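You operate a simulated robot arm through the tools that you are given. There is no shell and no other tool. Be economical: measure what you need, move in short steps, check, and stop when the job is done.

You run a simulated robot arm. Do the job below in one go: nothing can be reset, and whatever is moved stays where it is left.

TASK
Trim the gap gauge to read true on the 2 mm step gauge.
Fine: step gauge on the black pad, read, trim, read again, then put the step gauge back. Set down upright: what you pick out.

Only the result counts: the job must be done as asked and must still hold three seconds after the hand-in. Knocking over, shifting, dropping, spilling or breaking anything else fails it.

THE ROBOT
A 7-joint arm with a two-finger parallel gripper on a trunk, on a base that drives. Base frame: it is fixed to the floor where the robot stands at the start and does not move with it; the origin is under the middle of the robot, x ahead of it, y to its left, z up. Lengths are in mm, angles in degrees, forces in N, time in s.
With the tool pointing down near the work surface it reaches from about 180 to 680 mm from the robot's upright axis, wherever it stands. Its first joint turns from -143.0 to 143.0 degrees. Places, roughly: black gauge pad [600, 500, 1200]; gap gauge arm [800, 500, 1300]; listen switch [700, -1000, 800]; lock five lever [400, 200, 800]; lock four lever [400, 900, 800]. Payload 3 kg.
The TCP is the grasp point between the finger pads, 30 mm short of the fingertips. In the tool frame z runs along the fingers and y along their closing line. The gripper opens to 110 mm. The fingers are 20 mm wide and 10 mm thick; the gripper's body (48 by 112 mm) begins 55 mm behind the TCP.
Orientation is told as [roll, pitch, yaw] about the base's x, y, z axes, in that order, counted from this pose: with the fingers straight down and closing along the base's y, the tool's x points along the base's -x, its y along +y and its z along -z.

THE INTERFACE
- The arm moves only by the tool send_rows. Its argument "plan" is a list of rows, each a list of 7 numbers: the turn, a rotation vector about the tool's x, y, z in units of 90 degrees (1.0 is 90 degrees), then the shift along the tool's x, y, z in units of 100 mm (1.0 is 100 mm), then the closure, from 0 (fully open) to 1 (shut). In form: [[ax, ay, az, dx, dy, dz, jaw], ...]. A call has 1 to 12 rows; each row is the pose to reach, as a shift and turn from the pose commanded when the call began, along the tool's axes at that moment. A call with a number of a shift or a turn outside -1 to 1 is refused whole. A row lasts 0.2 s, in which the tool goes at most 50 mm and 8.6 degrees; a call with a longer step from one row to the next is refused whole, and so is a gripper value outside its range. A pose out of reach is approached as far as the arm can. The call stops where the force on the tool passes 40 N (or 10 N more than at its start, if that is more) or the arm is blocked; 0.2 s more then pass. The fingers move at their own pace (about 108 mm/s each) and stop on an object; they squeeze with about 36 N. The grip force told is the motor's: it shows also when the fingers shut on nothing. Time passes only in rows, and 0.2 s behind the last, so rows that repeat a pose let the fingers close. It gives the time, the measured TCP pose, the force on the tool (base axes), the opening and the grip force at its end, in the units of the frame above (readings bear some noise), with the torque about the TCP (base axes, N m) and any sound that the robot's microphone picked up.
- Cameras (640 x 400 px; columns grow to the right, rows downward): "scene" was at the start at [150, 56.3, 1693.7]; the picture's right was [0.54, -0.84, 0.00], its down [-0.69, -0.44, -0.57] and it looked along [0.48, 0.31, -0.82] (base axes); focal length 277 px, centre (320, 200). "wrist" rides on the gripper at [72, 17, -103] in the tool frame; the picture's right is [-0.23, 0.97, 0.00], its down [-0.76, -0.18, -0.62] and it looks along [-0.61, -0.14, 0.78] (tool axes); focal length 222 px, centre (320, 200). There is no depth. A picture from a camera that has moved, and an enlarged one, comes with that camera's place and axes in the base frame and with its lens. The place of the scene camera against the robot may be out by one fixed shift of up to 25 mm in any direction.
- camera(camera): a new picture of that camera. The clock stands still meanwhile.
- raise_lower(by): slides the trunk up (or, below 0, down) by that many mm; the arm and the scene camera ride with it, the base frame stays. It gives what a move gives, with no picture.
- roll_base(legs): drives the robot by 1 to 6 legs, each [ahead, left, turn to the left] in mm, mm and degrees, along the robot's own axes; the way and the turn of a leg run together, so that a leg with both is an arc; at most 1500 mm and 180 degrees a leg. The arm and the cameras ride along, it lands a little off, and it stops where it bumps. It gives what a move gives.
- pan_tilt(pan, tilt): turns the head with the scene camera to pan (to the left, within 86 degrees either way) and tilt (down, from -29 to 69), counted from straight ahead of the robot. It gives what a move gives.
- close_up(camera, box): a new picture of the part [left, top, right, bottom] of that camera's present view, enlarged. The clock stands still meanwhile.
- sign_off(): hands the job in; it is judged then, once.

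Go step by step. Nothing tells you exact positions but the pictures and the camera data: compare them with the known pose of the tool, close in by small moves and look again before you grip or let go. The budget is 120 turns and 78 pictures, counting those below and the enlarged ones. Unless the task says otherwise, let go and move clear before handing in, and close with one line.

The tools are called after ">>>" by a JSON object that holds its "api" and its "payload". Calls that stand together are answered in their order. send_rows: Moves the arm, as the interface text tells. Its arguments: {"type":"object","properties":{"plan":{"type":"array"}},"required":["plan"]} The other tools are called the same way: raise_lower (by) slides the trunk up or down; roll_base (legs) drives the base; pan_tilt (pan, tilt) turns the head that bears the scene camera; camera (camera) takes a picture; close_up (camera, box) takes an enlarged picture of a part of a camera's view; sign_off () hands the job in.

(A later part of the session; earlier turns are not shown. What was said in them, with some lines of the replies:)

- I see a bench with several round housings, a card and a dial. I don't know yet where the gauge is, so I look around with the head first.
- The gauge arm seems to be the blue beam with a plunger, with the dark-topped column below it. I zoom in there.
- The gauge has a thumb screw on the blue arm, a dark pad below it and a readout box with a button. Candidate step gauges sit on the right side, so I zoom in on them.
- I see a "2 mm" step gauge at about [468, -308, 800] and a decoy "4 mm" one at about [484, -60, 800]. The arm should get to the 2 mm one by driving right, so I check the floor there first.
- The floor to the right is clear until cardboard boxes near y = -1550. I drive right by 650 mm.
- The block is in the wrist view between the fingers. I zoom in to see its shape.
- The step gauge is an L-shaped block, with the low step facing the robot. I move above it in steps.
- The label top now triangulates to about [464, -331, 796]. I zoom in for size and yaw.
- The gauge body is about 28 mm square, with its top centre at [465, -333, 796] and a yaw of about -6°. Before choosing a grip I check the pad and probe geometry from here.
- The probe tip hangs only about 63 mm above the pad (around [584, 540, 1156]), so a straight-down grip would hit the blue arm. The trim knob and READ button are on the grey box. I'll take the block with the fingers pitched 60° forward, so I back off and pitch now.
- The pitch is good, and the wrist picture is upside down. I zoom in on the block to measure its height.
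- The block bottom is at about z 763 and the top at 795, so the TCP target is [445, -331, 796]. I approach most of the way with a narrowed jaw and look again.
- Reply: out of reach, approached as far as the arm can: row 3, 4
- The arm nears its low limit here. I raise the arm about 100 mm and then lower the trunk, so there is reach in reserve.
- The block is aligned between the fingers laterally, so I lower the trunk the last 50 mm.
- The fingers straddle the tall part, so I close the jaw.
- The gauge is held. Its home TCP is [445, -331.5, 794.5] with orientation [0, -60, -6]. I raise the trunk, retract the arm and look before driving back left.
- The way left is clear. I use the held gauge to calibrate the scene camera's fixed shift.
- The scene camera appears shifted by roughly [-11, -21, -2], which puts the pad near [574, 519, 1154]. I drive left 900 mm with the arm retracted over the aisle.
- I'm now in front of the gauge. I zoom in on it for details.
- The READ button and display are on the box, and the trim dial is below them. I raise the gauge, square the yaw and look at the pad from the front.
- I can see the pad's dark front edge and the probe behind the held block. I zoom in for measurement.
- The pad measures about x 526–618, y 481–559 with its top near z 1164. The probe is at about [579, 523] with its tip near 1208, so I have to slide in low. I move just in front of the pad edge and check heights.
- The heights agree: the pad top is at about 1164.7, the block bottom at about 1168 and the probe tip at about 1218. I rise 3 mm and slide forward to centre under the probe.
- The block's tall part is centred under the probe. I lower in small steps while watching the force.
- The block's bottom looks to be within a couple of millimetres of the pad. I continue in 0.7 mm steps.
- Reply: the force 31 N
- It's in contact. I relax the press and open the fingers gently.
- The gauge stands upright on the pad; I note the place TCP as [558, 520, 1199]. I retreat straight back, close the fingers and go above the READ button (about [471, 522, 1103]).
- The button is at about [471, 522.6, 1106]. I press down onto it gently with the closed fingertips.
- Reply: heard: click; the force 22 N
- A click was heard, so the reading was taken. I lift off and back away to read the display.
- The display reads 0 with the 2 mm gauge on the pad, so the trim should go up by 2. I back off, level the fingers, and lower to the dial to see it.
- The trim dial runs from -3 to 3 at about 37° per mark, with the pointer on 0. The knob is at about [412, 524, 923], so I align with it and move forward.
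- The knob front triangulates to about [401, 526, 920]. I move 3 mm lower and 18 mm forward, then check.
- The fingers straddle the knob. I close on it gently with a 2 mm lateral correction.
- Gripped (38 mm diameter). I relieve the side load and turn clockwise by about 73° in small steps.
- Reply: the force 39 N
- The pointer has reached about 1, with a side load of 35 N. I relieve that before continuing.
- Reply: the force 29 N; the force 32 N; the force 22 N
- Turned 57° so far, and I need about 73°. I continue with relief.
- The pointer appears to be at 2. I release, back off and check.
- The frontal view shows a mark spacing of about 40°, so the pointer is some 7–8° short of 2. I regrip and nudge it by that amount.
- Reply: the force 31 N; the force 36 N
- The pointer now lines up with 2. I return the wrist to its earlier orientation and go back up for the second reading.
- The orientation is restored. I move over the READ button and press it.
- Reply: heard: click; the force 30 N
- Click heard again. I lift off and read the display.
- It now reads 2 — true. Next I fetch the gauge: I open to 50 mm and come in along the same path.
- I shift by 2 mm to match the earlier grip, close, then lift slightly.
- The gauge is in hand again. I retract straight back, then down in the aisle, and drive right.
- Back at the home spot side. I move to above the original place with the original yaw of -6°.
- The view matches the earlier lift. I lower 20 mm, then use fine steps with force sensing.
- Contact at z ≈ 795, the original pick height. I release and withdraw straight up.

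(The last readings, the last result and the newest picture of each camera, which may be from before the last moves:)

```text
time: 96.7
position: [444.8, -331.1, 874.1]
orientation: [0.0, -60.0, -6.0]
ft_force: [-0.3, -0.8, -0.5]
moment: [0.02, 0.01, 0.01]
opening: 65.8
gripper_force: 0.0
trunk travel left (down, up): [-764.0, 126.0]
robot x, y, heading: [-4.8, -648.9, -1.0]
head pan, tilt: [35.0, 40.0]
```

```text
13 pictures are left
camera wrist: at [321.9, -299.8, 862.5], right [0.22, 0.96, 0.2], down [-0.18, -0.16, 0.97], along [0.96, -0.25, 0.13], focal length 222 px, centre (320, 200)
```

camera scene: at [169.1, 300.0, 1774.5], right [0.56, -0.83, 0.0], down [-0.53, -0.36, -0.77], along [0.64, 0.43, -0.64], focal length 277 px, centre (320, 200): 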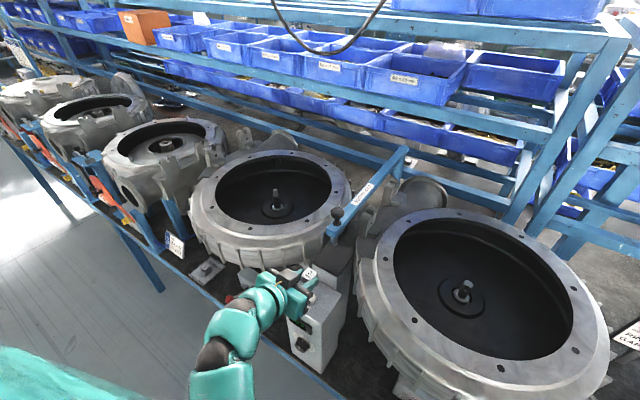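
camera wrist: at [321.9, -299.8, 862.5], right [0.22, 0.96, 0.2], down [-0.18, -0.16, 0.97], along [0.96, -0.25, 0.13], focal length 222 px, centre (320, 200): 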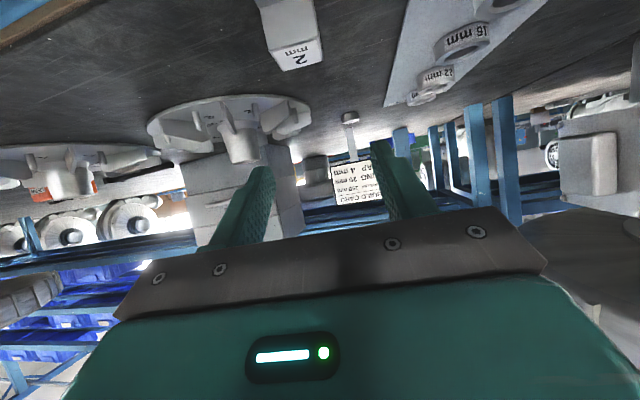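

The 2 mm gauge stands upright at its original spot. I pull the arm clear and confirm with the scene camera.

>>> {"api": "send_rows", "payload": {"plan": [[0, 0, 0, 0, 0, -0.3, 0.4], [0, 0, 0, 0, 0, -0.6, 0.4], [0, 0, 0, 0, 0, -0.95, 0.4], [0, 0, 0, 0, 0, -0.95, 0.4]]}}

>>> {"api": "camera", "payload": {"camera": "scene"}}

```text
time: 97.7
position: [362.9, -324.9, 922.7]
orientation: [-0.1, -60.0, -6.1]
ft_force: [0.3, -0.2, 0.1]
moment: [0.01, 0.0, 0.03]
opening: 66.0
gripper_force: 0.0
trunk travel left (down, up): [-764.0, 126.0]
robot x, y, heading: [-8.2, -637.4, -0.9]
head pan, tilt: [35.0, 40.0]
```

```text
12 pictures are left
camera scene: at [153.8, -579.5, 1653.4], right [0.56, -0.83, 0.0], down [-0.53, -0.36, -0.77], along [0.64, 0.43, -0.64], focal length 277 px, centre (320, 200)
```

scene: 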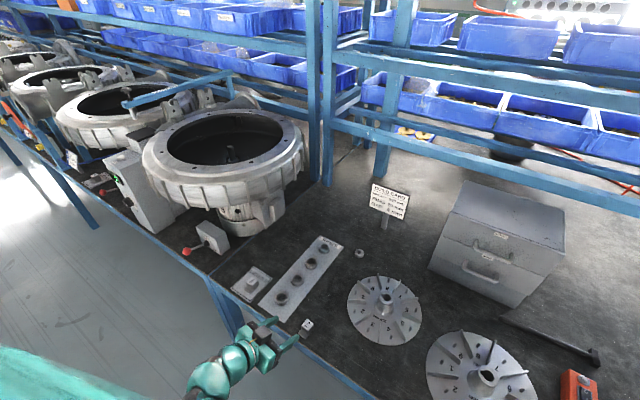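

The scene is in order: gauge back in place, arm clear. I hand in.

>>> {"api": "sign_off", "payload": {}}

```text
The job is handed in.
```

The gap gauge now reads 2 mm on the 2 mm step gauge: it read 0 at first, and I turned the trim dial from 0 to +2. The step gauge is back upright at its original spot, and the arm is clear.
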